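You operate a simulated robot arm through the tools that you are given. There is no shell and no other tool.

You run a simulated two-armed robot. Do the job below in one go: nothing can be reset, and whatever is moved stays where it is left.

JOB
Open the white heater in the vice and bin its cord.
Fine: grip it (the jaw's window turns green) before its two knobs are turned loose and leave it gripped; the cover goes on the bench top by the vice, the cord upright in the Cords bin; motor and board stay in, the green heater stays shut where it is. Set down upright: coiled cord.

Only the result counts: the job must be done as asked and must still hold three seconds after the hand-in. Knocking over, shifting, dropping, spilling or breaking anything else fails it. Lids that push on must go on centred and level and be pressed home; caps that screw on are set level and turned clockwise until they are tight.

ROBOT AND FRAMES
Two 7-joint arms with four-finger grippers on one trunk that stands fixed in place. Base frame: the origin is at the foot of the trunk, x ahead of it, y to its left, z up; the work surface is at about z = 0.78. Lengths are in m, angles in rad, forces in N, time in s.
The left shoulder is at [0.04, 0.181, 1.229], the right one opposite. With the tool pointing down near the work surface each hand reaches from about 0.22 to 0.82 m from the base axis, measured 20 degrees to its own side. Payload 3.67 kg a hand.
Tool frame (each hand has its own): the origin (TCP) lies between the finger pads and is the grasp point; the fingertips stand 0.028 m ahead of it; z points along the fingers, y is the line along which they close. The gripper opens to 0.112 m; its body begins 0.073 m behind the TCP.
Orientation is told as [roll, pitch, yaw] about the base's x, y, z axes, in that order, counted from this pose: with the fingers straight down and closing along the base's y, the tool's x points along the base's -x, its y along +y and its z along -z.

CONTROLS
- The arms move only by the tool play_rows. It takes "left_motion", "right_motion" or both (then of equal length, played together; a hand with none holds still); each is one flat list of numbers, 7 for each row, row after row: the turn, a rotation vector about the base's x, y, z in rad, then the shift along the base's x, y, z in m, then the finger opening in m, from 0 to 0.112. In form: [ax, ay, az, x, y, z, grip, ax, ay, az, x, y, z, grip, ...]. A call has 1 to 20 rows; each row shifts and turns the commanded pose from where the row before left it. Each row takes 0.2 s and may step no farther than 0.05 m and 0.15 rad from the row before; otherwise, or with a gripper value out of range, the whole call is refused. A pose out of reach is approached as far as the arm can. The call stops where the force on the tool passes 90 N (or 10 N more than at its start, if that is more) or the arm is blocked; 0.2 s more then pass. The fingers move at their own pace (about 0.0724 m/s each) and stop on an object; they squeeze with about 38 N. The grip force told is the motor's: it shows also when the fingers shut on nothing. Time passes only in rows, and 0.2 s behind the last, so rows that do not move let the fingers close. It gives the time, the measured TCP pose, the force on the tool (base axes), the opening and the grip force at its end, in the units of the frame above (readings bear some noise), with the torque about the TCP (base axes, N m) and any sound that the robot's microphone picked up.
- Cameras (640 x 400 px; columns grow to the right, rows downward): "scene" is now at [0.0965, -0.0289, 1.4413]; the picture's right is [-0.34, -0.94, 0.00], its down [-0.67, 0.24, -0.70] and it looks along [0.66, -0.24, -0.71] (base axes); focal length 298 px, centre (320, 200). "left" rides on the left gripper at [0.06, 0.018, -0.104] in its tool frame; the picture's right is [-0.29, 0.96, 0.00], its down [-0.80, -0.24, -0.55] and it looks along [-0.53, -0.16, 0.83] (tool axes); focal length 234 px, centre (320, 200). "right" rides on the right gripper at [0.06, -0.018, -0.104] in its tool frame; the picture's right is [0.29, 0.96, 0.00], its down [-0.80, 0.24, -0.55] and it looks along [-0.53, 0.16, 0.83] (tool axes); focal length 234 px, centre (320, 200). There is no depth. A picture from a camera that has moved, and an enlarged one, comes with that camera's place and axes in the base frame and with its lens.
- capture(camera): a new picture of that camera. It takes no simulated time.
- move_column(by): moves the trunk up (or, below 0, down) by that many m; the arms and the scene camera ride with it, the base frame stays. It gives what a move gives, with no picture.
- head_to(pan, tilt): turns the head with the scene camera to pan (to the left, within 1.501 rad either way) and tilt (down, from -0.506 to 1.204), counted from straight ahead of the robot. It gives what a move gives.
- inspect(camera, box): a new picture of the part [left, top, right, bottom] of that camera's present view, enlarged. It takes no simulated time.
- hand_in(): hands the job in; it is judged then, once.

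Nothing tells you positions but the pictures and the camera data. Unless the task says otherwise, let go and move clear before handing in.

The tools are called as name(argument=value, ...) on one line, values as JSON. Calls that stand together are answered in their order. play_rows: Moves the arms, as the interface text tells. Its arguments: {"type":"object","properties":{"left_motion":{"type":"array","items":{"type":"number"}},"right_motion":{"type":"array","items":{"type":"number"}}},"required":[]} The other tools are called the same way: move_column (by) moves the trunk up or down; head_to (pan, tilt) turns the head that bears the scene camera; capture (camera) takes a picture; inspect (camera, box) takes an enlarged picture of a part of a camera's view; hand_in () hands the job in.

At the start:

```text
t: 0.0
left_eef_pos: [0.5052, -0.0274, 1.1986]
left_orientation: [0.0, -0.001, 0.001]
left_contact_force: [-0.2, -0.2, -0.3]
left_wrist_torque: [-0.02, 0.03, -0.04]
left_width: 0.1118
left_gripper_force: 0.1
right_eef_pos: [0.3829, -0.442, 1.2055]
right_orientation: [-0.001, 0.001, -0.002]
right_contact_force: [-0.4, -0.8, -0.6]
right_wrist_torque: [0.01, -0.02, -0.05]
right_width: 0.1119
right_gripper_force: 0.2
trunk travel left (down, up): [-0.35, 0.164]
head pan, tilt (commanded): [-0.349, 0.791]
```

scene: 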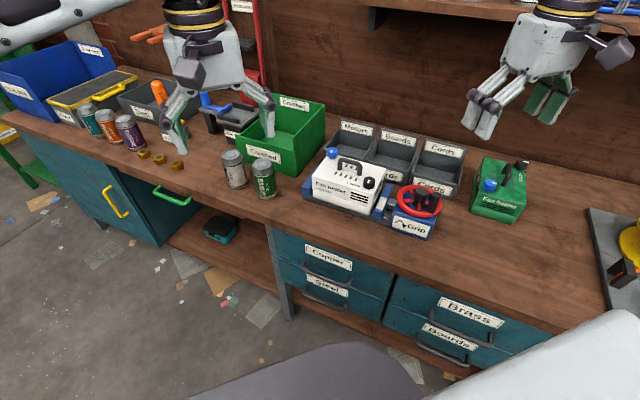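
right: 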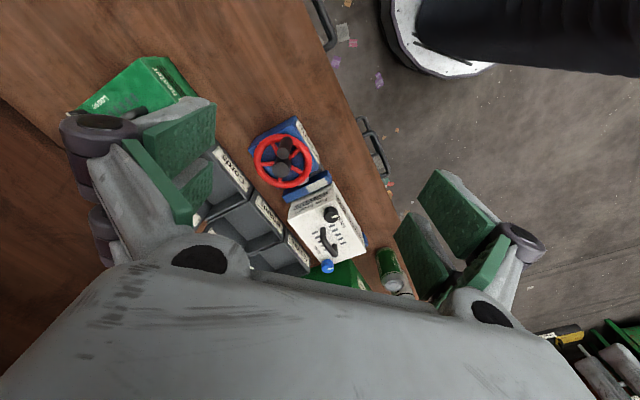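
left: 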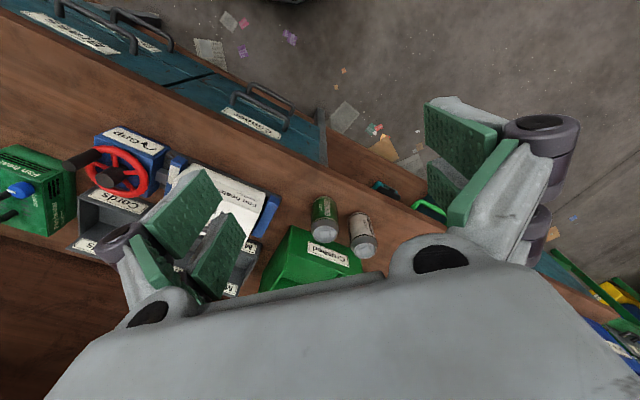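

I see a bench with a white heater in a blue vice with a red handwheel, three grey bins (Motors, Boards, Cords) behind it and a green heater to the right. I'll look closer before moving.

inspect(camera="scene", box=[290, 110, 480, 250])

inspect(camera="right", box=[230, 100, 410, 300])

inspect(camera="scene", box=[440, 130, 560, 230])

inspect(camera="left", box=[0, 110, 290, 300])

```text
2.86 times, centred on (385, 180) of scene
camera zoom: at [0.0965, -0.0289, 1.4413], right [-0.34, -0.94, 0.0], down [-0.67, 0.24, -0.7], along [0.66, -0.24, -0.71], focal length 851 px, centre (134, 257)
```

zoom: 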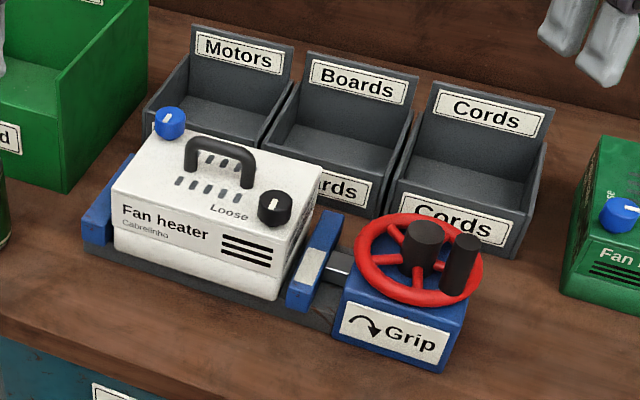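

```text
2.00 times, centred on (320, 200) of right
camera zoom: at [0.3231, -0.46, 1.3092], right [-0.29, 0.96, 0.0], down [0.8, 0.24, 0.55], along [0.53, 0.16, -0.83], focal length 468 px, centre (320, 200)
```

zoom: 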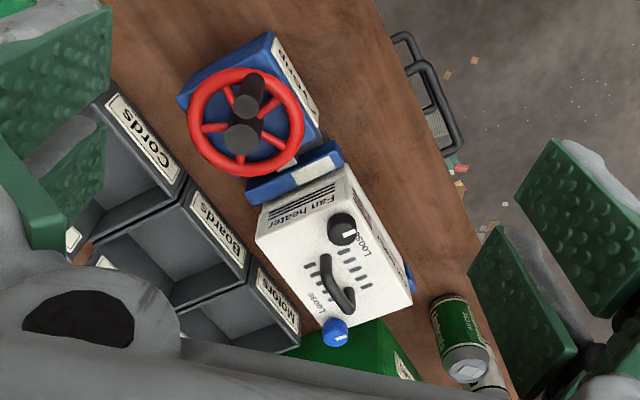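

```text
4.00 times, centred on (500, 180) of scene
camera zoom: at [0.0965, -0.0289, 1.4413], right [-0.34, -0.94, 0.0], down [-0.67, 0.24, -0.7], along [0.66, -0.24, -0.71], focal length 1191 px, centre (-400, 280)
```

zoom: 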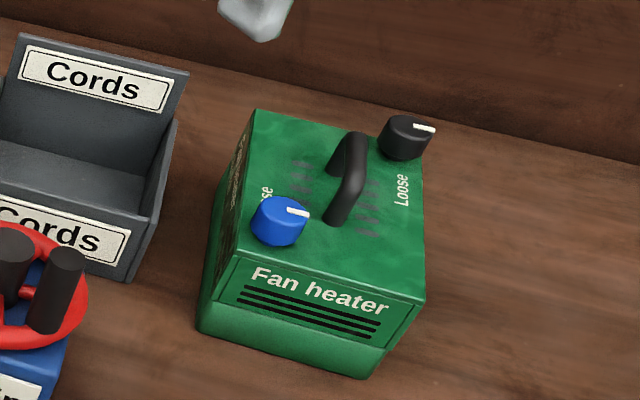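

```text
2.11 times, centred on (145, 205) of left
camera zoom: at [0.4449, -0.0075, 1.3022], right [0.29, 0.96, 0.0], down [0.8, -0.24, 0.55], along [0.53, -0.16, -0.83], focal length 493 px, centre (688, 190)
```

zoom: 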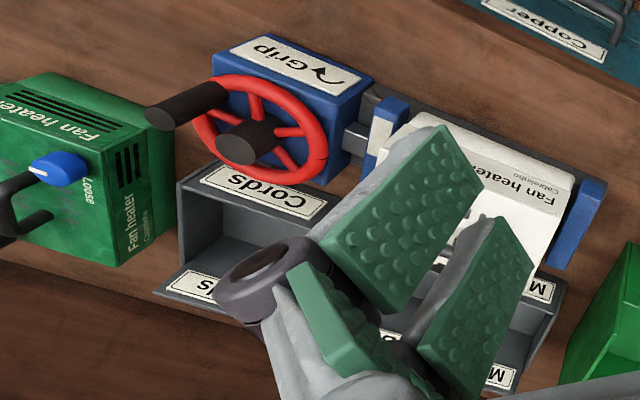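

inspect(camera="right", box=[280, 180, 380, 280])

inspect(camera="scene", box=[300, 135, 400, 220])

inspect(camera="scene", box=[370, 170, 470, 250])

inspect(camera="right", box=[230, 100, 350, 200])

```text
4.00 times, centred on (330, 230) of right
camera zoom: at [0.3231, -0.46, 1.3092], right [-0.29, 0.96, 0.0], down [0.8, 0.24, 0.55], along [0.53, 0.16, -0.83], focal length 937 px, centre (280, 80)
```

zoom: 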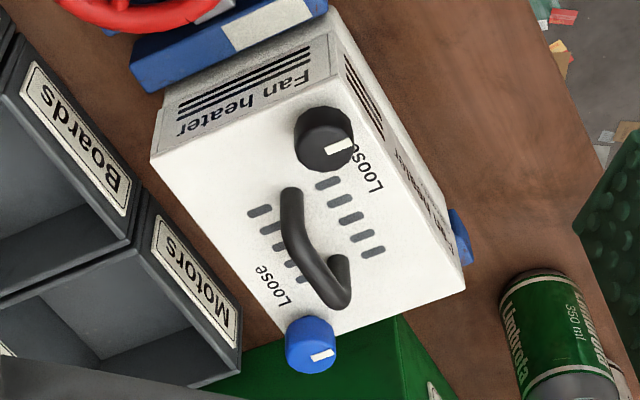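

```text
4.71 times, centred on (350, 178) of scene
camera zoom: at [0.0965, -0.0289, 1.4413], right [-0.34, -0.94, 0.0], down [-0.67, 0.24, -0.7], along [0.66, -0.24, -0.71], focal length 1401 px, centre (179, 306)
```

zoom: 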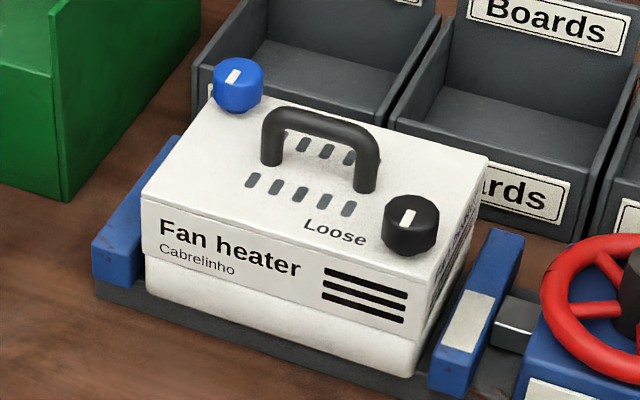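

```text
5.00 times, centred on (420, 210) of scene
camera zoom: at [0.0965, -0.0289, 1.4413], right [-0.34, -0.94, 0.0], down [-0.67, 0.24, -0.7], along [0.66, -0.24, -0.71], focal length 1489 px, centre (-180, 150)
```

zoom: 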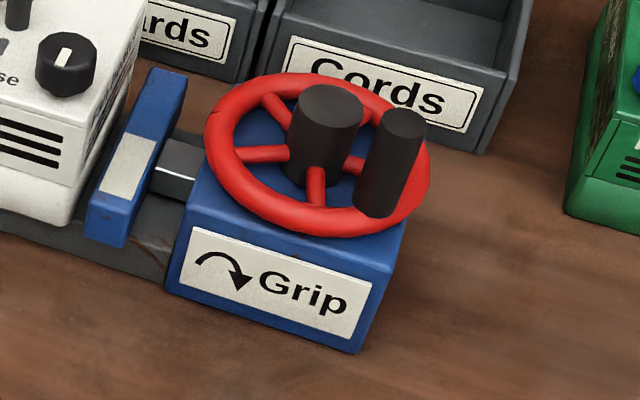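

```text
4.00 times, centred on (290, 150) of right
camera zoom: at [0.3231, -0.46, 1.3092], right [-0.29, 0.96, 0.0], down [0.8, 0.24, 0.55], along [0.53, 0.16, -0.83], focal length 937 px, centre (440, 400)
```

zoom: 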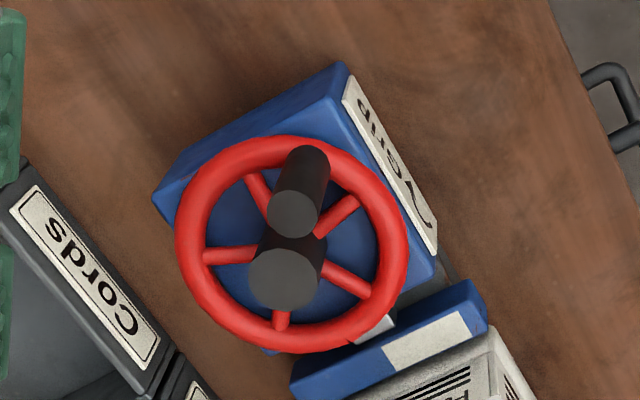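

The vice wheel is roughly at (0.54, -0.47, 0.88), with the crank knob on its -x side, and the heater knobs are at about (0.605, -0.353) and (0.755, -0.31), top near z 0.9. I'll move the left arm out of the way and bring the right hand nearer for a closer look.

play_rows(left_motion=[0, 0, 0, -0.02, 0.04, 0, 0.112, 0, 0, 0, -0.02, 0.04, 0, 0.112, 0, 0, 0, -0.02, 0.04, 0, 0.112, 0, 0, 0, -0.02, 0.04, 0, 0.112, 0, 0, 0, -0.02, 0.04, 0, 0.112, 0, 0, 0, -0.02, 0.04, 0, 0.112, 0, 0, 0, -0.02, 0.04, 0, 0.112, 0, 0, 0, -0.02, 0.04, 0, 0.112], right_motion=[0, 0, 0, 0.025, 0.01, -0.01, 0.112, 0, 0, 0, 0.025, 0.01, -0.01, 0.112, 0, 0, 0, 0.025, 0.01, -0.01, 0.112, 0, 0, 0, 0.025, 0.01, -0.01, 0.112, 0, 0, 0, 0.025, 0.01, -0.01, 0.112, 0, 0, 0, 0, 0, -0.01, 0.112, 0, 0, 0, 0, 0, -0.01, 0.112, 0, 0, 0, 0, 0, 0, 0.112])

capture(camera="right")

capture(camera="scene")

```text
t: 1.8
left_eef_pos: [0.3405, 0.2955, 1.2011]
left_orientation: [-0.002, 0.001, -0.002]
left_contact_force: [-1.2, 0.7, 0.2]
left_wrist_torque: [-0.02, 0.01, 0.0]
left_width: 0.112
left_gripper_force: 0.0
right_eef_pos: [0.506, -0.3895, 1.1357]
right_orientation: [-0.001, 0.0, 0.001]
right_contact_force: [-0.3, 0.2, 0.7]
right_wrist_torque: [0.01, -0.06, -0.03]
right_width: 0.1121
right_gripper_force: 0.1
trunk travel left (down, up): [-0.35, 0.164]
head pan, tilt (commanded): [-0.349, 0.791]
```

```text
taken
camera right: at [0.4467, -0.4071, 1.2401], right [-0.29, 0.96, 0.0], down [0.8, 0.24, 0.55], along [0.53, 0.16, -0.83], focal length 234 px, centre (320, 200)
```

right: 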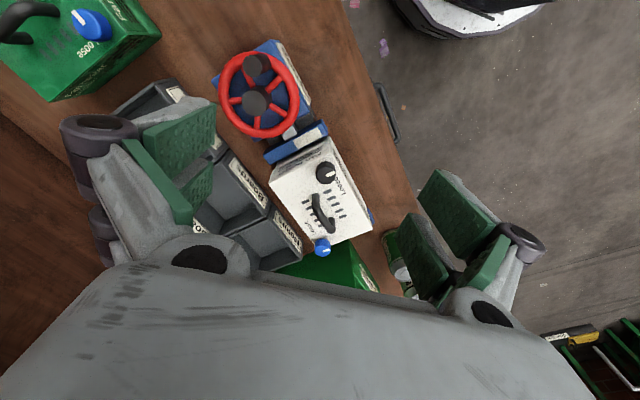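

```text
taken
camera scene: at [0.0945, -0.0269, 1.4415], right [-0.34, -0.94, 0.0], down [-0.67, 0.24, -0.7], along [0.66, -0.24, -0.71], focal length 298 px, centre (320, 200)
```

scene: 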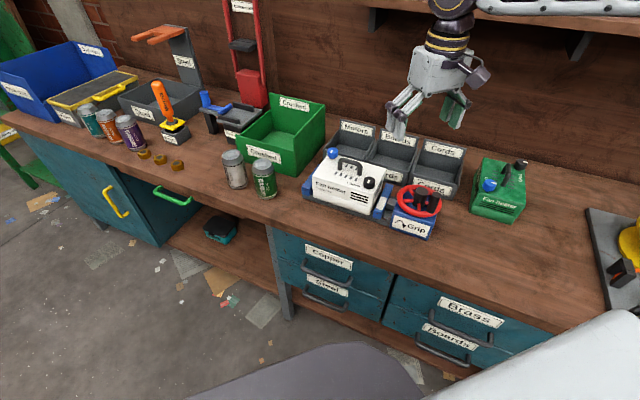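

inspect(camera="right", box=[260, 130, 390, 265])

inspect(camera="right", box=[200, 30, 330, 160])

inspect(camera="scene", box=[300, 110, 480, 240])

inspect(camera="right", box=[0, 0, 170, 110])

```text
2.96 times, centred on (325, 198) of right
camera zoom: at [0.4467, -0.4071, 1.2401], right [-0.29, 0.96, 0.0], down [0.8, 0.24, 0.55], along [0.53, 0.16, -0.83], focal length 694 px, centre (305, 207)
```

zoom: 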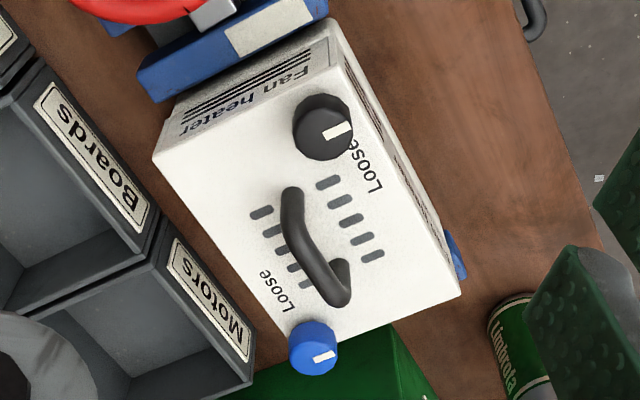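

```text
3.08 times, centred on (265, 95) of right
camera zoom: at [0.4467, -0.4071, 1.2401], right [-0.29, 0.96, 0.0], down [0.8, 0.24, 0.55], along [0.53, 0.16, -0.83], focal length 720 px, centre (489, 523)
```

zoom: 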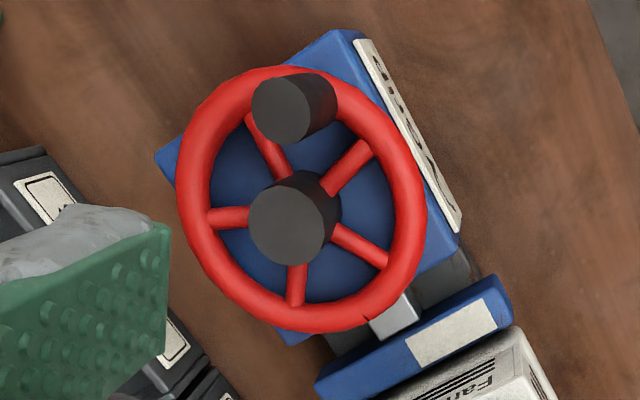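

```text
3.08 times, centred on (390, 175) of scene
camera zoom: at [0.0945, -0.0269, 1.4415], right [-0.34, -0.94, 0.0], down [-0.67, 0.24, -0.7], along [0.66, -0.24, -0.71], focal length 916 px, centre (105, 277)
```

zoom: 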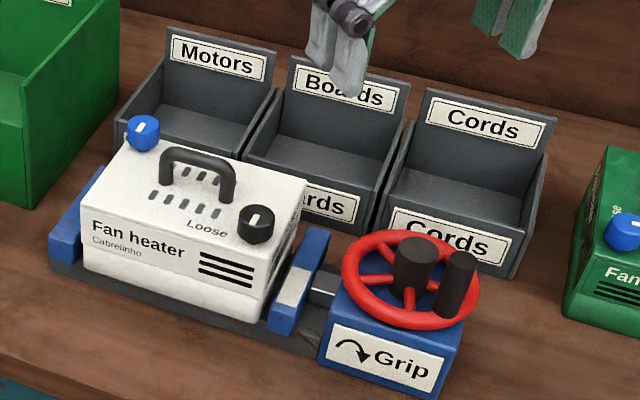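

```text
3.64 times, centred on (85, 55) of right
camera zoom: at [0.4467, -0.4071, 1.2401], right [-0.29, 0.96, 0.0], down [0.8, 0.24, 0.55], along [0.53, 0.16, -0.83], focal length 852 px, centre (1174, 727)
```

zoom: 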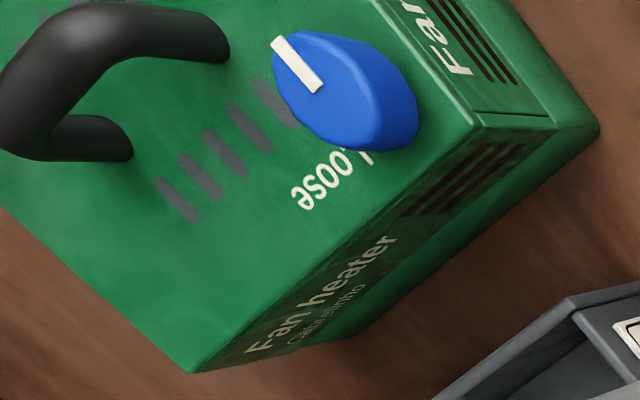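

The right hand can circle the crank knob, which is at about (0.488, -0.475), top z 0.934, with the wheel centre at (0.5375, -0.4745). I'll move above the crank knob and check alignment.

play_rows(right_motion=[0, 0, 0, -0.006, -0.0285, -0.02, 0.112, 0, 0, 0, -0.006, -0.0285, -0.03, 0.112, 0, 0, 0, -0.006, -0.0285, -0.03, 0.112, 0, 0, 0, 0, 0, -0.03, 0.08, 0, 0, 0, 0, 0, 0, 0.06, 0, 0, 0, 0, 0, 0, 0.06])

capture(camera="right")

inspect(camera="scene", box=[330, 110, 490, 240])

```text
t: 3.2
left_eef_pos: [0.3425, 0.2926, 1.2019]
left_orientation: [0.0, -0.001, -0.002]
left_contact_force: [0.1, 0.1, -0.5]
left_wrist_torque: [0.0, -0.02, 0.0]
left_width: 0.1119
left_gripper_force: 0.1
right_eef_pos: [0.4904, -0.4802, 1.0248]
right_orientation: [0.0, 0.001, 0.0]
right_contact_force: [-0.4, -0.8, -0.6]
right_wrist_torque: [-0.01, 0.0, 0.0]
right_width: 0.0603
right_gripper_force: 0.0
trunk travel left (down, up): [-0.35, 0.164]
head pan, tilt (commanded): [-0.349, 0.791]
```

```text
taken
camera right: at [0.4296, -0.4973, 1.1285], right [-0.29, 0.96, 0.0], down [0.8, 0.24, 0.55], along [0.53, 0.16, -0.83], focal length 234 px, centre (320, 200)
```

right: 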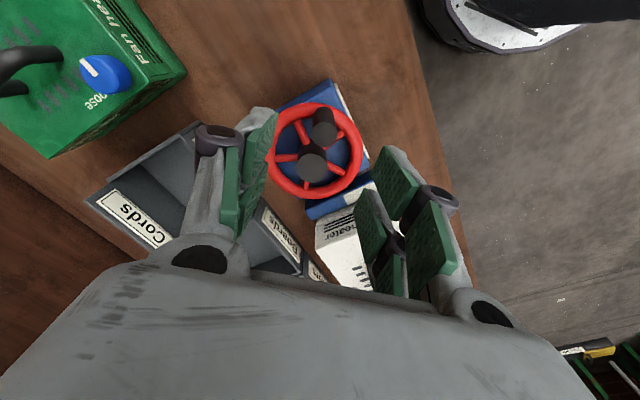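

```text
3.08 times, centred on (410, 175) of scene
camera zoom: at [0.0964, -0.0292, 1.4413], right [-0.34, -0.94, 0.0], down [-0.67, 0.24, -0.7], along [0.66, -0.24, -0.71], focal length 916 px, centre (43, 277)
```

zoom: 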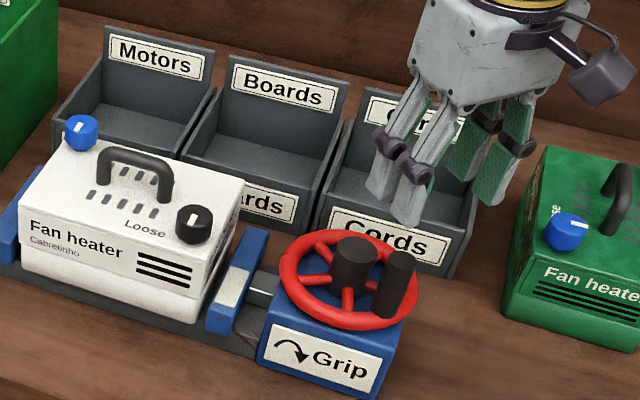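

inspect(camera="right", box=[250, 70, 400, 220])

```text
2.67 times, centred on (325, 145) of right
camera zoom: at [0.4296, -0.4973, 1.1285], right [-0.29, 0.96, 0.0], down [0.8, 0.24, 0.55], along [0.53, 0.16, -0.83], focal length 624 px, centre (307, 347)
```

zoom: 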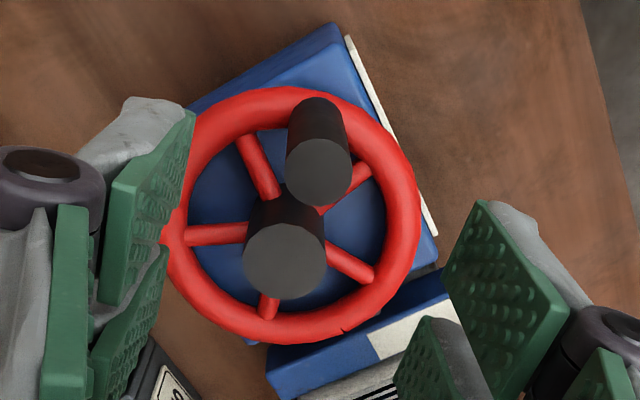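

Alignment of the crank knob at (0.489, -0.475) is confirmed. I'll lower over it and close the fingers on it.

play_rows(right_motion=[0, 0, 0, 0.0008, 0, -0.03, 0.06, 0, 0, 0, 0, 0, -0.03, 0.06, 0, 0, 0, 0, 0, -0.02, 0.06, 0, 0, 0, 0, 0, -0.0145, 0.06, 0, 0, 0, 0, 0, 0, 0.05, 0, 0, 0, 0, 0, 0, 0.01, 0, 0, 0, 0, 0, 0, 0.01, 0, 0, 0, 0, 0, 0, 0.01, 0, 0, 0, 0, 0, 0, 0.01])

capture(camera="right")

inspect(camera="scene", box=[330, 110, 490, 240])

```text
t: 5.2
left_eef_pos: [0.3428, 0.2954, 1.2016]
left_orientation: [-0.003, 0.002, 0.0]
left_contact_force: [0.1, 1.1, -0.6]
left_wrist_torque: [0.0, 0.01, -0.01]
left_width: 0.1119
left_gripper_force: 0.2
right_eef_pos: [0.4906, -0.4756, 0.9304]
right_orientation: [0.003, 0.003, -0.002]
right_contact_force: [-23.7, 15.4, -8.0]
right_wrist_torque: [0.5, -3.86, -1.75]
right_width: 0.0179
right_gripper_force: 45.5
trunk travel left (down, up): [-0.35, 0.164]
head pan, tilt (commanded): [-0.349, 0.791]
```

```text
taken
camera right: at [0.4307, -0.4936, 1.0349], right [-0.29, 0.96, 0.0], down [0.8, 0.24, 0.55], along [0.53, 0.16, -0.83], focal length 234 px, centre (320, 200)
```

right: 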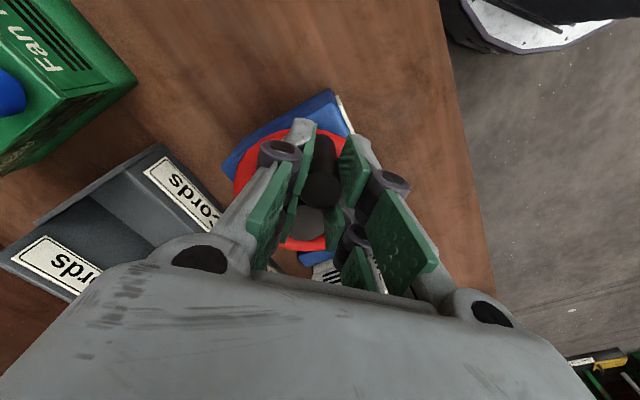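

```text
3.08 times, centred on (410, 175) of scene
camera zoom: at [0.0948, -0.0272, 1.4414], right [-0.34, -0.94, 0.0], down [-0.67, 0.24, -0.7], along [0.66, -0.24, -0.71], focal length 916 px, centre (43, 277)
```

zoom: 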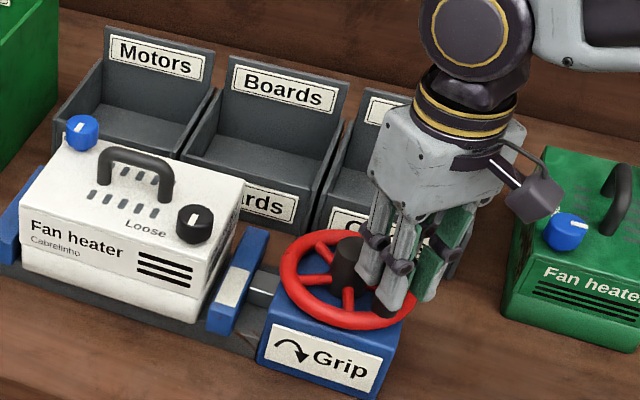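

inspect(camera="right", box=[230, 90, 430, 300])

inspect(camera="scene", box=[390, 150, 480, 230])

```text
1.90 times, centred on (330, 195) of right
camera zoom: at [0.4307, -0.4936, 1.0349], right [-0.29, 0.96, 0.0], down [0.8, 0.24, 0.55], along [0.53, 0.16, -0.83], focal length 446 px, centre (301, 210)
```

zoom: 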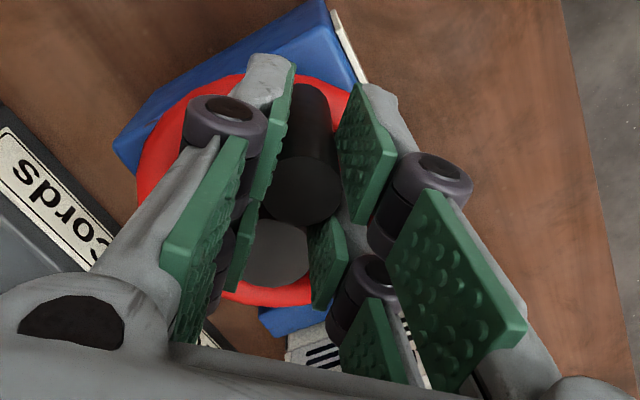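

```text
5.00 times, centred on (435, 190) of scene
camera zoom: at [0.0948, -0.0272, 1.4414], right [-0.34, -0.94, 0.0], down [-0.67, 0.24, -0.7], along [0.66, -0.24, -0.71], focal length 1489 px, centre (-255, 250)
```

zoom: 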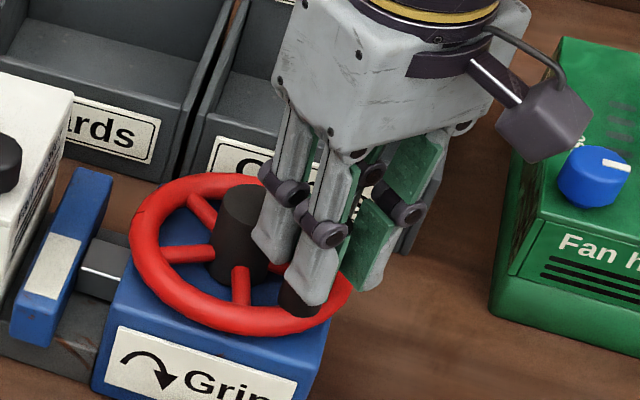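

play_rows(right_motion=[0, 0, 0, -0.003, 0.001, 0, 0.01, 0, 0, 0, 0, 0, 0, 0.01])

```text
t: 5.8
left_eef_pos: [0.3443, 0.2938, 1.2008]
left_orientation: [-0.001, 0.001, 0.0]
left_contact_force: [-0.6, 0.3, 0.4]
left_wrist_torque: [0.01, 0.01, 0.02]
left_width: 0.112
left_gripper_force: 0.1
right_eef_pos: [0.4902, -0.475, 0.9307]
right_orientation: [0.003, 0.0, -0.002]
right_contact_force: [0.5, 9.7, -8.3]
right_wrist_torque: [3.07, 1.17, -2.12]
right_width: 0.0178
right_gripper_force: 45.1
trunk travel left (down, up): [-0.35, 0.164]
head pan, tilt (commanded): [-0.349, 0.791]
```

The knob is now gripped with little side load. I'll begin turning the wheel clockwise along the crank circle, a small arc first.

play_rows(right_motion=[0, 0, 0, 0.001, 0.0098, 0, 0.01, 0, 0, 0, 0.0029, 0.0094, 0, 0.01, 0, 0, 0, 0.0047, 0.0087, 0, 0.01, 0, 0, 0, 0.0064, 0.0076, 0, 0.01])

inspect(camera="scene", box=[330, 130, 480, 240])

```text
t: 6.5
left_eef_pos: [0.334, 0.2892, 1.2055]
left_orientation: [0.005, -0.007, 0.005]
left_contact_force: [0.8, 0.8, -0.2]
left_wrist_torque: [-0.09, 0.03, 0.03]
left_width: 0.112
left_gripper_force: 0.0
right_eef_pos: [0.4893, -0.4722, 0.9309]
right_orientation: [-0.011, 0.001, -0.032]
right_contact_force: [-39.5, -81.2, 24.7]
right_wrist_torque: [15.69, -3.79, -3.8]
right_width: 0.0181
right_gripper_force: 44.8
trunk travel left (down, up): [-0.35, 0.164]
head pan, tilt (commanded): [-0.349, 0.791]
stopped in row 3 (right hand): the force on the tool passed its limit at 102 N (the readings are from after the stop); the commanded pose is now the measured one
```

```text
3.64 times, centred on (405, 185) of scene
camera zoom: at [0.0868, -0.0391, 1.4418], right [-0.35, -0.94, -0.01], down [-0.66, 0.25, -0.71], along [0.66, -0.24, -0.71], focal length 1083 px, centre (11, 254)
```

zoom: 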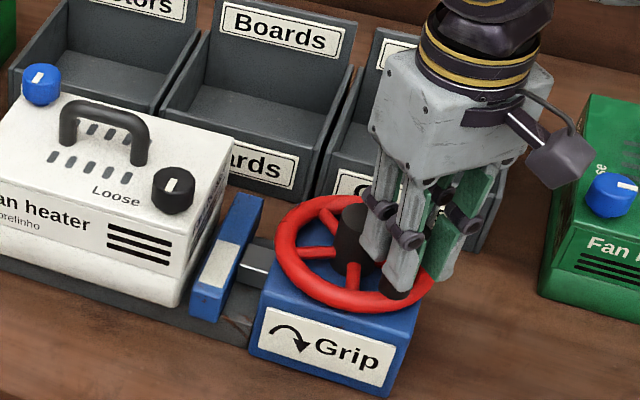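

The wheel barely moved and the force rose quickly, so the fingertips (z about 0.90) may be catching on the hub. I'll let go, rise about 12 mm and regrip the knob higher up.

play_rows(right_motion=[0, 0, 0, 0, -0.002, 0, 0.03, 0, 0, 0, 0, 0, 0, 0.05, 0, 0, 0, 0, 0, 0.013, 0.05, 0, 0, 0, 0, 0, 0.0, 0.05])

inspect(camera="scene", box=[330, 130, 480, 240])

inspect(camera="right", box=[230, 70, 430, 270])

```text
t: 7.5
left_eef_pos: [0.3413, 0.2866, 1.2031]
left_orientation: [0.01, 0.0, 0.004]
left_contact_force: [-0.7, -0.7, -1.6]
left_wrist_torque: [0.01, -0.03, -0.01]
left_width: 0.112
left_gripper_force: 0.0
right_eef_pos: [0.4893, -0.4735, 0.9308]
right_orientation: [-0.011, 0.017, -0.013]
right_contact_force: [-40.8, -35.9, -87.6]
right_wrist_torque: [-0.96, -15.41, -1.62]
right_width: 0.0184
right_gripper_force: 0.1
trunk travel left (down, up): [-0.35, 0.164]
head pan, tilt (commanded): [-0.349, 0.791]
```

```text
3.64 times, centred on (405, 185) of scene
camera zoom: at [0.0953, -0.0405, 1.4404], right [-0.34, -0.94, -0.01], down [-0.67, 0.25, -0.7], along [0.66, -0.24, -0.71], focal length 1083 px, centre (11, 254)
```

zoom: 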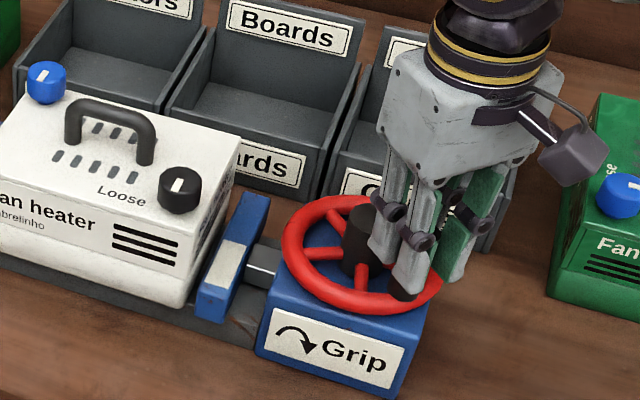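

```text
2.00 times, centred on (330, 170) of right
camera zoom: at [0.4316, -0.4893, 1.0358], right [-0.28, 0.96, 0.0], down [0.81, 0.23, 0.54], along [0.52, 0.14, -0.84], focal length 468 px, centre (300, 260)
```

zoom: 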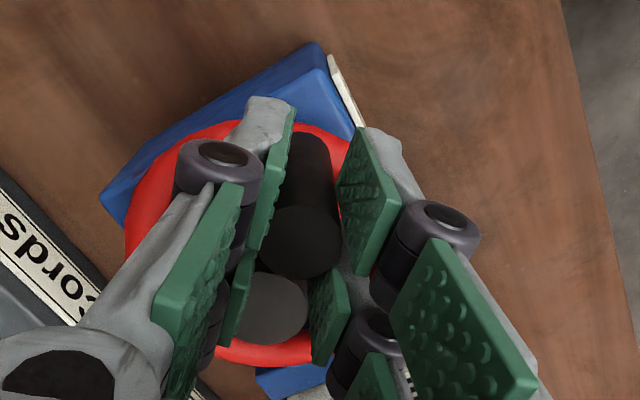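

play_rows(right_motion=[0, 0, 0, 0, 0, -0.01, 0.06, 0, 0, 0, 0, 0, 0, 0.08, 0, 0, 0, 0, 0, 0, 0.08])

inspect(camera="right", box=[230, 70, 430, 270])

```text
t: 8.3
left_eef_pos: [0.3383, 0.2888, 1.2037]
left_orientation: [0.007, -0.003, 0.003]
left_contact_force: [-0.3, 0.7, 0.0]
left_wrist_torque: [-0.01, -0.01, 0.0]
left_width: 0.1122
left_gripper_force: 0.1
right_eef_pos: [0.4897, -0.4722, 0.9308]
right_orientation: [-0.013, 0.007, -0.017]
right_contact_force: [-44.4, -53.0, -12.7]
right_wrist_torque: [3.35, -4.85, -2.58]
right_width: 0.0183
right_gripper_force: 0.1
trunk travel left (down, up): [-0.35, 0.164]
head pan, tilt (commanded): [-0.349, 0.791]
```

```text
2.00 times, centred on (330, 170) of right
camera zoom: at [0.4302, -0.4878, 1.0352], right [-0.27, 0.96, -0.01], down [0.81, 0.23, 0.54], along [0.53, 0.14, -0.84], focal length 468 px, centre (300, 260)
```

zoom: 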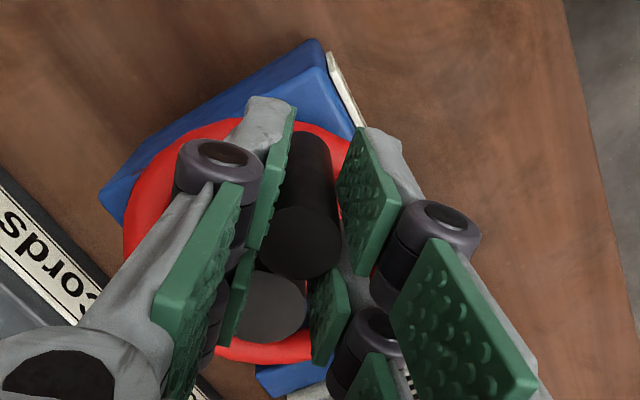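

The fingers stay shut and the hand is under side load (about -44, -53 N). I'll relieve that load and open again.

play_rows(right_motion=[0, 0, 0, -0.003, -0.003, 0, 0.08, 0, 0, 0, -0.002, -0.003, -0.001, 0.08, 0, 0, 0, 0, 0, 0, 0.112, 0, 0, 0, 0, 0, 0, 0.112])

inspect(camera="right", box=[230, 70, 430, 270])

```text
t: 9.3
left_eef_pos: [0.3413, 0.2925, 1.2018]
left_orientation: [0.004, 0.0, 0.004]
left_contact_force: [0.1, -0.2, -0.7]
left_wrist_torque: [0.02, -0.03, 0.0]
left_width: 0.1121
left_gripper_force: 0.1
right_eef_pos: [0.4898, -0.4718, 0.9303]
right_orientation: [-0.013, 0.004, -0.014]
right_contact_force: [-16.0, -32.3, -16.7]
right_wrist_torque: [-0.95, -1.07, -1.64]
right_width: 0.0186
right_gripper_force: 0.1
trunk travel left (down, up): [-0.35, 0.164]
head pan, tilt (commanded): [-0.349, 0.791]
```

```text
2.00 times, centred on (330, 170) of right
camera zoom: at [0.4298, -0.4887, 1.035], right [-0.28, 0.96, -0.01], down [0.8, 0.24, 0.55], along [0.53, 0.14, -0.84], focal length 468 px, centre (300, 260)
```

zoom: 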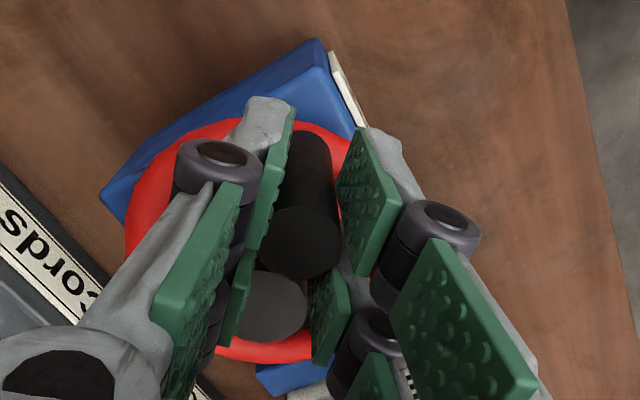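

The fingers are probably wedged between the crank knob and the hub. In that case the hand has to turn about the wheel's axis along with the wheel, so I'll ease the load and try a small clockwise rotation about the wheel centre, yawing with it.

play_rows(right_motion=[0, 0, 0, -0.002, -0.003, -0.001, 0.01, 0, 0, 0, 0, 0, 0, 0.01, 0, 0, -0.1, 0.0003, 0.0048, 0, 0.01, 0, 0, -0.1, 0.0007, 0.0048, 0, 0.01, 0, 0, -0.1, 0.0012, 0.0047, 0, 0.01])

inspect(camera="scene", box=[330, 130, 480, 240])

```text
t: 10.5
left_eef_pos: [0.343, 0.2953, 1.2013]
left_orientation: [0.003, 0.003, 0.004]
left_contact_force: [-0.2, 0.0, -0.1]
left_wrist_torque: [0.02, -0.01, -0.01]
left_width: 0.112
left_gripper_force: 0.0
right_eef_pos: [0.4916, -0.4595, 0.9306]
right_orientation: [-0.01, 0.003, -0.313]
right_contact_force: [-7.7, -0.7, -33.3]
right_wrist_torque: [-2.6, -3.09, -0.21]
right_width: 0.0187
right_gripper_force: 44.8
trunk travel left (down, up): [-0.35, 0.164]
head pan, tilt (commanded): [-0.349, 0.791]
```

```text
3.64 times, centred on (405, 185) of scene
camera zoom: at [0.0978, -0.0311, 1.441], right [-0.34, -0.94, 0.0], down [-0.67, 0.24, -0.7], along [0.66, -0.24, -0.71], focal length 1083 px, centre (11, 254)
```

zoom: 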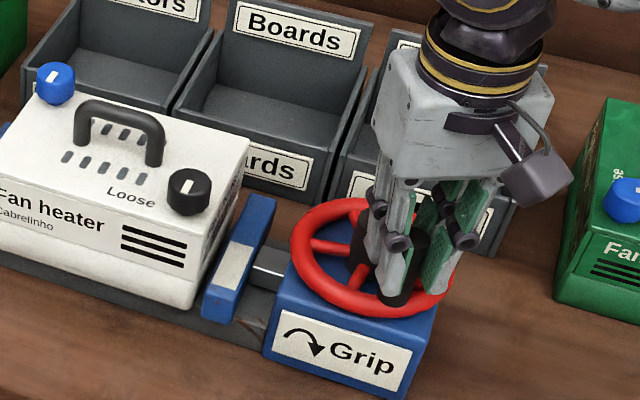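

The wheel now turns freely with the hand (yaw -0.31, low force). I'll continue clockwise about the wheel centre.

play_rows(right_motion=[0, 0, -0.14, 0.00245, 0.00633, -0.003, 0.01, 0, 0, -0.14, 0.00331, 0.00592, 0, 0.01, 0, 0, -0.14, 0.00411, 0.0054, 0, 0.01, 0, 0, -0.14, 0.00482, 0.00478, 0, 0.01, 0, 0, -0.14, 0.00544, 0.00406, 0, 0.01])

inspect(camera="scene", box=[330, 130, 480, 240])

```text
t: 11.7
left_eef_pos: [0.3433, 0.2951, 1.2015]
left_orientation: [-0.001, 0.0, 0.004]
left_contact_force: [-0.2, -0.7, 0.0]
left_wrist_torque: [0.01, 0.0, 0.0]
left_width: 0.1119
left_gripper_force: 0.0
right_eef_pos: [0.5127, -0.4322, 0.9294]
right_orientation: [-0.009, -0.001, -1.016]
right_contact_force: [5.8, -13.7, 12.1]
right_wrist_torque: [2.7, 2.35, -0.02]
right_width: 0.0182
right_gripper_force: 44.9
trunk travel left (down, up): [-0.35, 0.164]
head pan, tilt (commanded): [-0.349, 0.791]
```

```text
3.64 times, centred on (405, 185) of scene
camera zoom: at [0.0968, -0.0302, 1.4414], right [-0.34, -0.94, 0.0], down [-0.67, 0.24, -0.7], along [0.66, -0.24, -0.71], focal length 1083 px, centre (11, 254)
```

zoom: 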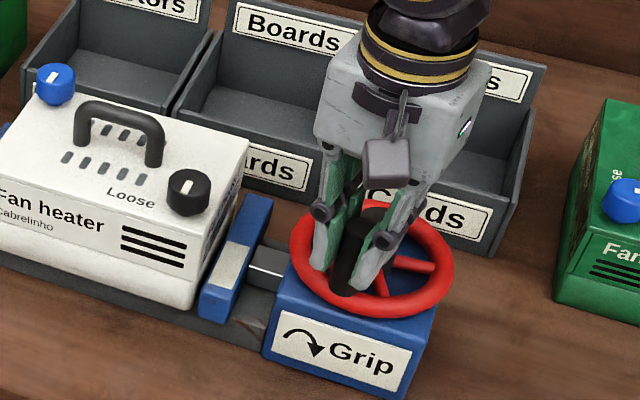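

play_rows(right_motion=[0, 0, -0.14, 0.00595, 0.00326, 0.001, 0.01, 0, 0, -0.14, 0.00634, 0.0024, 0, 0.01, 0, 0, -0.14, 0.00662, 0.00149, 0, 0.01, 0, 0, -0.14, 0.00676, 0.00055, 0, 0.01, 0, 0, -0.14, 0.00677, -0.0004, 0, 0.01, 0, 0, -0.14, 0.00665, -0.00134, 0, 0.01])

inspect(camera="scene", box=[330, 130, 480, 240])

```text
t: 13.1
left_eef_pos: [0.343, 0.2954, 1.1999]
left_orientation: [0.002, -0.001, 0.003]
left_contact_force: [0.3, 0.9, 0.0]
left_wrist_torque: [0.01, -0.04, 0.01]
left_width: 0.1116
left_gripper_force: 0.1
right_eef_pos: [0.5504, -0.4268, 0.9302]
right_orientation: [-0.013, 0.001, -1.857]
right_contact_force: [4.1, -9.0, -18.4]
right_wrist_torque: [-1.76, -6.58, 0.42]
right_width: 0.0181
right_gripper_force: 44.6
trunk travel left (down, up): [-0.35, 0.164]
head pan, tilt (commanded): [-0.349, 0.791]
```

```text
3.64 times, centred on (405, 185) of scene
camera zoom: at [0.0964, -0.0308, 1.4412], right [-0.34, -0.94, 0.0], down [-0.67, 0.24, -0.7], along [0.66, -0.24, -0.71], focal length 1083 px, centre (11, 254)
```

zoom: 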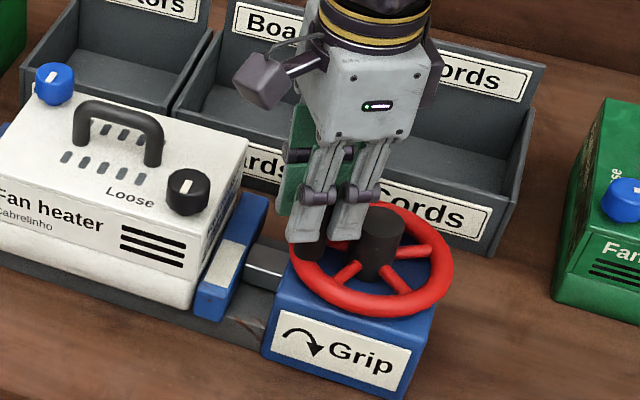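

The jaw is closing in on the heater. I'll keep turning.

play_rows(right_motion=[0, 0, -0.14, 0.0064, -0.00226, -0.001, 0.01, 0, 0, -0.14, 0.00602, -0.00313, 0, 0.01, 0, 0, -0.14, 0.00553, -0.00394, 0, 0.01, 0, 0, -0.14, 0.00492, -0.00467, 0, 0.01])

inspect(camera="scene", box=[330, 130, 480, 240])

```text
t: 14.1
left_eef_pos: [0.3433, 0.2951, 1.2023]
left_orientation: [0.002, -0.002, 0.004]
left_contact_force: [0.7, 0.4, 0.5]
left_wrist_torque: [0.0, 0.01, 0.01]
left_width: 0.1118
left_gripper_force: 0.2
right_eef_pos: [0.5738, -0.4418, 0.9309]
right_orientation: [-0.014, -0.003, -2.414]
right_contact_force: [3.2, -21.8, 10.3]
right_wrist_torque: [-0.45, 1.28, 0.79]
right_width: 0.018
right_gripper_force: 44.8
trunk travel left (down, up): [-0.35, 0.164]
head pan, tilt (commanded): [-0.349, 0.791]
```

```text
3.64 times, centred on (405, 185) of scene
camera zoom: at [0.0964, -0.0313, 1.4414], right [-0.34, -0.94, 0.0], down [-0.67, 0.24, -0.7], along [0.66, -0.24, -0.71], focal length 1083 px, centre (11, 254)
```

zoom: 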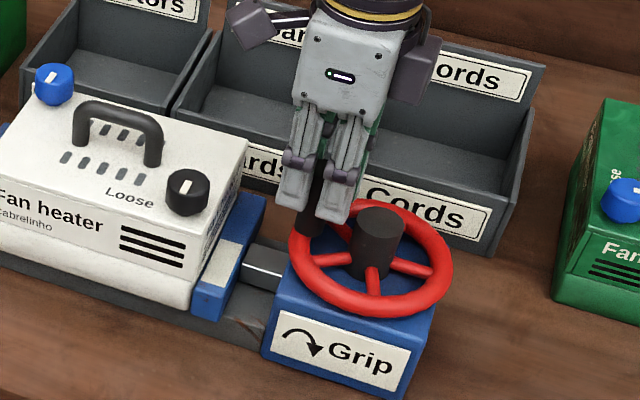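

play_rows(right_motion=[0, 0, -0.14, 0.00422, -0.0068, 0.001, 0.01, 0, 0, -0.14, 0.00343, -0.00584, 0, 0.01, 0, 0, -0.14, 0.00259, -0.00625, 0, 0.01])

inspect(camera="scene", box=[330, 130, 480, 240])

```text
t: 14.9
left_eef_pos: [0.3429, 0.2953, 1.2023]
left_orientation: [0.001, 0.0, 0.004]
left_contact_force: [-0.3, -0.5, 0.1]
left_wrist_torque: [0.02, 0.05, -0.02]
left_width: 0.1119
left_gripper_force: 0.2
right_eef_pos: [0.5831, -0.4594, 0.9305]
right_orientation: [-0.014, 0.002, -2.834]
right_contact_force: [1.4, -15.0, 5.0]
right_wrist_torque: [0.35, -0.37, 0.81]
right_width: 0.0183
right_gripper_force: 45.0
trunk travel left (down, up): [-0.35, 0.164]
head pan, tilt (commanded): [-0.349, 0.791]
```

```text
3.64 times, centred on (405, 185) of scene
camera zoom: at [0.0964, -0.0303, 1.4413], right [-0.34, -0.94, 0.0], down [-0.67, 0.24, -0.7], along [0.66, -0.24, -0.71], focal length 1083 px, centre (11, 254)
```

zoom: 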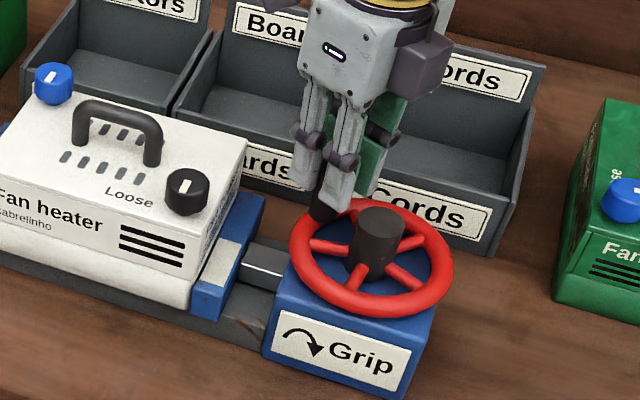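

play_rows(right_motion=[0, 0, -0.14, 0.0017, -0.0075, 0, 0.01, 0, 0, -0.14, 0.00075, -0.00674, 0, 0.01, 0, 0, -0.14, -0.00019, -0.00678, 0, 0.01])

inspect(camera="scene", box=[330, 130, 480, 240])

```text
t: 15.6
left_eef_pos: [0.3426, 0.3029, 1.1995]
left_orientation: [-0.008, -0.001, 0.003]
left_contact_force: [-0.5, -0.4, 0.5]
left_wrist_torque: [0.1, -0.03, -0.01]
left_width: 0.1122
left_gripper_force: 0.1
right_eef_pos: [0.585, -0.4766, 0.9304]
right_orientation: [-0.04, -0.004, 3.121]
right_contact_force: [-5.3, 74.8, 0.2]
right_wrist_torque: [-18.64, -1.73, -3.43]
right_width: 0.019
right_gripper_force: 44.3
right hand out of reach, approached as far as the arm can: row 2, 3
trunk travel left (down, up): [-0.35, 0.164]
head pan, tilt (commanded): [-0.349, 0.791]
stopped in row 3 (right hand): the force on the tool passed its limit at 107 N (the readings are from after the stop); the commanded pose is now the measured one
```

```text
3.64 times, centred on (405, 185) of scene
camera zoom: at [0.0954, -0.0166, 1.4417], right [-0.34, -0.94, 0.01], down [-0.67, 0.23, -0.71], along [0.66, -0.24, -0.71], focal length 1083 px, centre (11, 254)
```

zoom: 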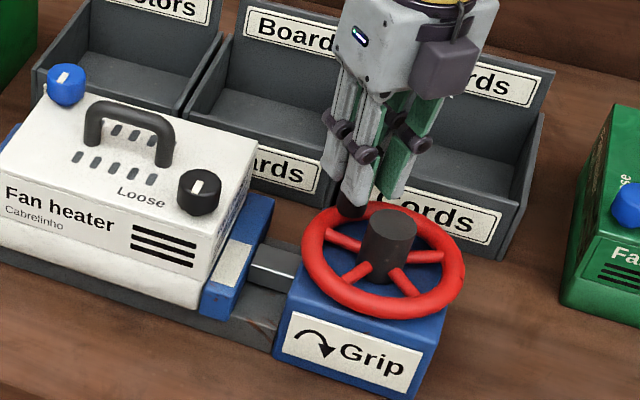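

The wrist has reached its limit after about half a wheel turn, and the jaw window is still white. I'll ease the load, open the fingers, and see if they release.

play_rows(right_motion=[0, 0, 0.03, 0, 0.006, 0, 0.01, 0, 0, 0, 0, 0, 0, 0.06, 0, 0, 0, 0, 0, 0, 0.06])

inspect(camera="scene", box=[330, 130, 480, 240])

```text
t: 16.4
left_eef_pos: [0.3415, 0.3026, 1.1999]
left_orientation: [-0.007, -0.002, 0.002]
left_contact_force: [1.5, -0.5, 0.4]
left_wrist_torque: [-0.01, 0.0, 0.0]
left_width: 0.112
left_gripper_force: 0.1
right_eef_pos: [0.5855, -0.4758, 0.9308]
right_orientation: [-0.043, -0.001, -3.138]
right_contact_force: [-0.4, 46.9, 13.7]
right_wrist_torque: [-2.78, -0.5, -2.38]
right_width: 0.0192
right_gripper_force: 0.0
trunk travel left (down, up): [-0.35, 0.164]
head pan, tilt (commanded): [-0.349, 0.791]
```

```text
3.64 times, centred on (405, 185) of scene
camera zoom: at [0.0948, -0.0209, 1.4417], right [-0.34, -0.94, 0.01], down [-0.67, 0.24, -0.71], along [0.66, -0.24, -0.71], focal length 1083 px, centre (11, 254)
```

zoom: 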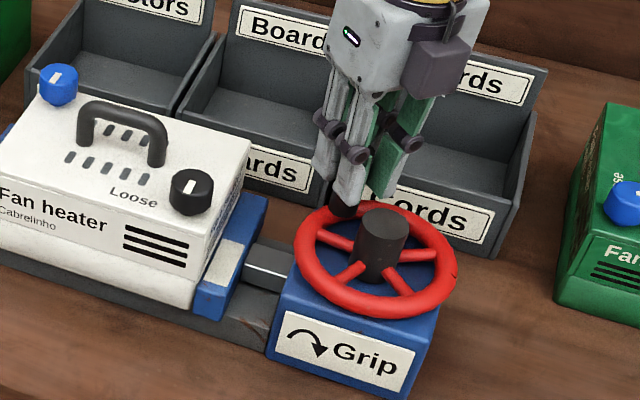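

play_rows(right_motion=[0, 0, 0, 0, 0.005, 0.001, 0.06, 0, 0, 0, 0, 0, 0, 0.06, 0, 0, 0, 0, 0, 0, 0.06])

```text
t: 17.2
left_eef_pos: [0.3423, 0.3002, 1.2003]
left_orientation: [-0.005, -0.001, 0.001]
left_contact_force: [0.4, 0.9, -0.8]
left_wrist_torque: [-0.02, -0.03, 0.02]
left_width: 0.1119
left_gripper_force: 0.1
right_eef_pos: [0.5842, -0.4745, 0.9301]
right_orientation: [-0.046, 0.0, -3.133]
right_contact_force: [5.4, 32.3, 15.0]
right_wrist_torque: [-4.03, -0.51, -1.65]
right_width: 0.0195
right_gripper_force: 0.0
trunk travel left (down, up): [-0.35, 0.164]
head pan, tilt (commanded): [-0.349, 0.791]
```

play_rows(right_motion=[0, 0, 0, 0, 0.004, -0.002, 0.112, 0, 0, 0, 0, 0, 0, 0.112, 0, 0, 0, 0, 0, 0, 0.112, 0, 0, 0, 0, 0, 0, 0.112, 0, 0, 0, 0, 0, 0, 0.112])

inspect(camera="right", box=[200, 50, 450, 290])

inspect(camera="scene", box=[390, 110, 460, 200])

```text
t: 18.4
left_eef_pos: [0.3408, 0.3009, 1.201]
left_orientation: [-0.006, -0.001, 0.004]
left_contact_force: [0.3, -0.4, -0.8]
left_wrist_torque: [0.03, 0.03, 0.02]
left_width: 0.1119
left_gripper_force: 0.1
right_eef_pos: [0.5853, -0.474, 0.9307]
right_orientation: [-0.045, 0.003, -3.131]
right_contact_force: [12.6, 17.4, 43.5]
right_wrist_torque: [-0.43, 1.97, -0.9]
right_width: 0.0196
right_gripper_force: 0.2
right hand out of reach, approached as far as the arm can: row 1
trunk travel left (down, up): [-0.35, 0.164]
head pan, tilt (commanded): [-0.349, 0.791]
```

```text
1.67 times, centred on (325, 170) of right
camera zoom: at [0.6451, -0.4607, 1.0352], right [0.3, -0.95, -0.04], down [-0.8, -0.27, 0.54], along [-0.53, -0.13, -0.84], focal length 390 px, centre (312, 250)
```

zoom: 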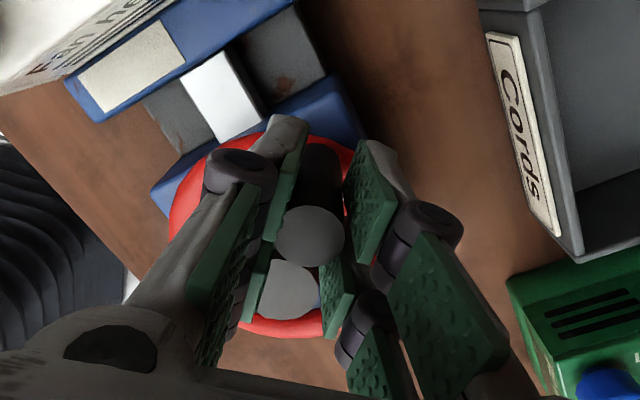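

```text
4.44 times, centred on (425, 155) of scene
camera zoom: at [0.0941, -0.0229, 1.4417], right [-0.34, -0.94, 0.0], down [-0.67, 0.24, -0.71], along [0.66, -0.24, -0.71], focal length 1323 px, centre (-147, 400)
```

zoom: 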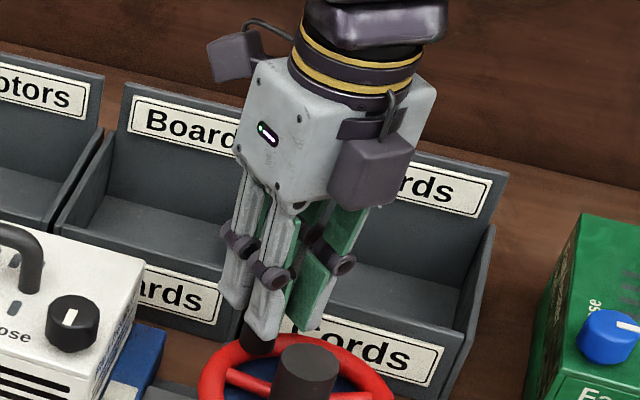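

The fingers still do not open while the hand is loaded at its wrist limit. I'll back the wheel off a little to unload the wrist and then try opening.

play_rows(right_motion=[0, 0, 0.1, -0.0002, 0.0048, 0, 0.01, 0, 0, 0.1, -0.0007, 0.0048, 0, 0.01, 0, 0, 0.1, -0.0012, 0.0047, 0, 0.01, 0, 0, 0, 0, 0, 0, 0.01])

```text
t: 19.4
left_eef_pos: [0.3418, 0.2988, 1.2015]
left_orientation: [-0.004, -0.002, 0.002]
left_contact_force: [0.2, -0.5, 0.2]
left_wrist_torque: [-0.01, -0.02, 0.03]
left_width: 0.1121
left_gripper_force: 0.1
right_eef_pos: [0.5834, -0.4597, 0.9299]
right_orientation: [-0.041, 0.006, -2.836]
right_contact_force: [14.1, 5.4, 58.5]
right_wrist_torque: [7.44, 6.42, -0.13]
right_width: 0.0193
right_gripper_force: 44.9
trunk travel left (down, up): [-0.35, 0.164]
head pan, tilt (commanded): [-0.349, 0.791]
```

play_rows(right_motion=[0, 0, 0, 0.0015, 0.0005, 0.006, 0.01, 0, 0, 0, 0, 0, 0, 0.01])

```text
t: 20.0
left_eef_pos: [0.3415, 0.2983, 1.2001]
left_orientation: [-0.004, -0.001, 0.003]
left_contact_force: [1.6, -0.5, -0.1]
left_wrist_torque: [-0.03, -0.03, -0.01]
left_width: 0.1119
left_gripper_force: 0.0
right_eef_pos: [0.5834, -0.4605, 0.9309]
right_orientation: [-0.04, -0.001, -2.838]
right_contact_force: [6.9, 21.1, 8.5]
right_wrist_torque: [1.36, -3.62, -0.81]
right_width: 0.0192
right_gripper_force: 45.7
trunk travel left (down, up): [-0.35, 0.164]
head pan, tilt (commanded): [-0.349, 0.791]
```

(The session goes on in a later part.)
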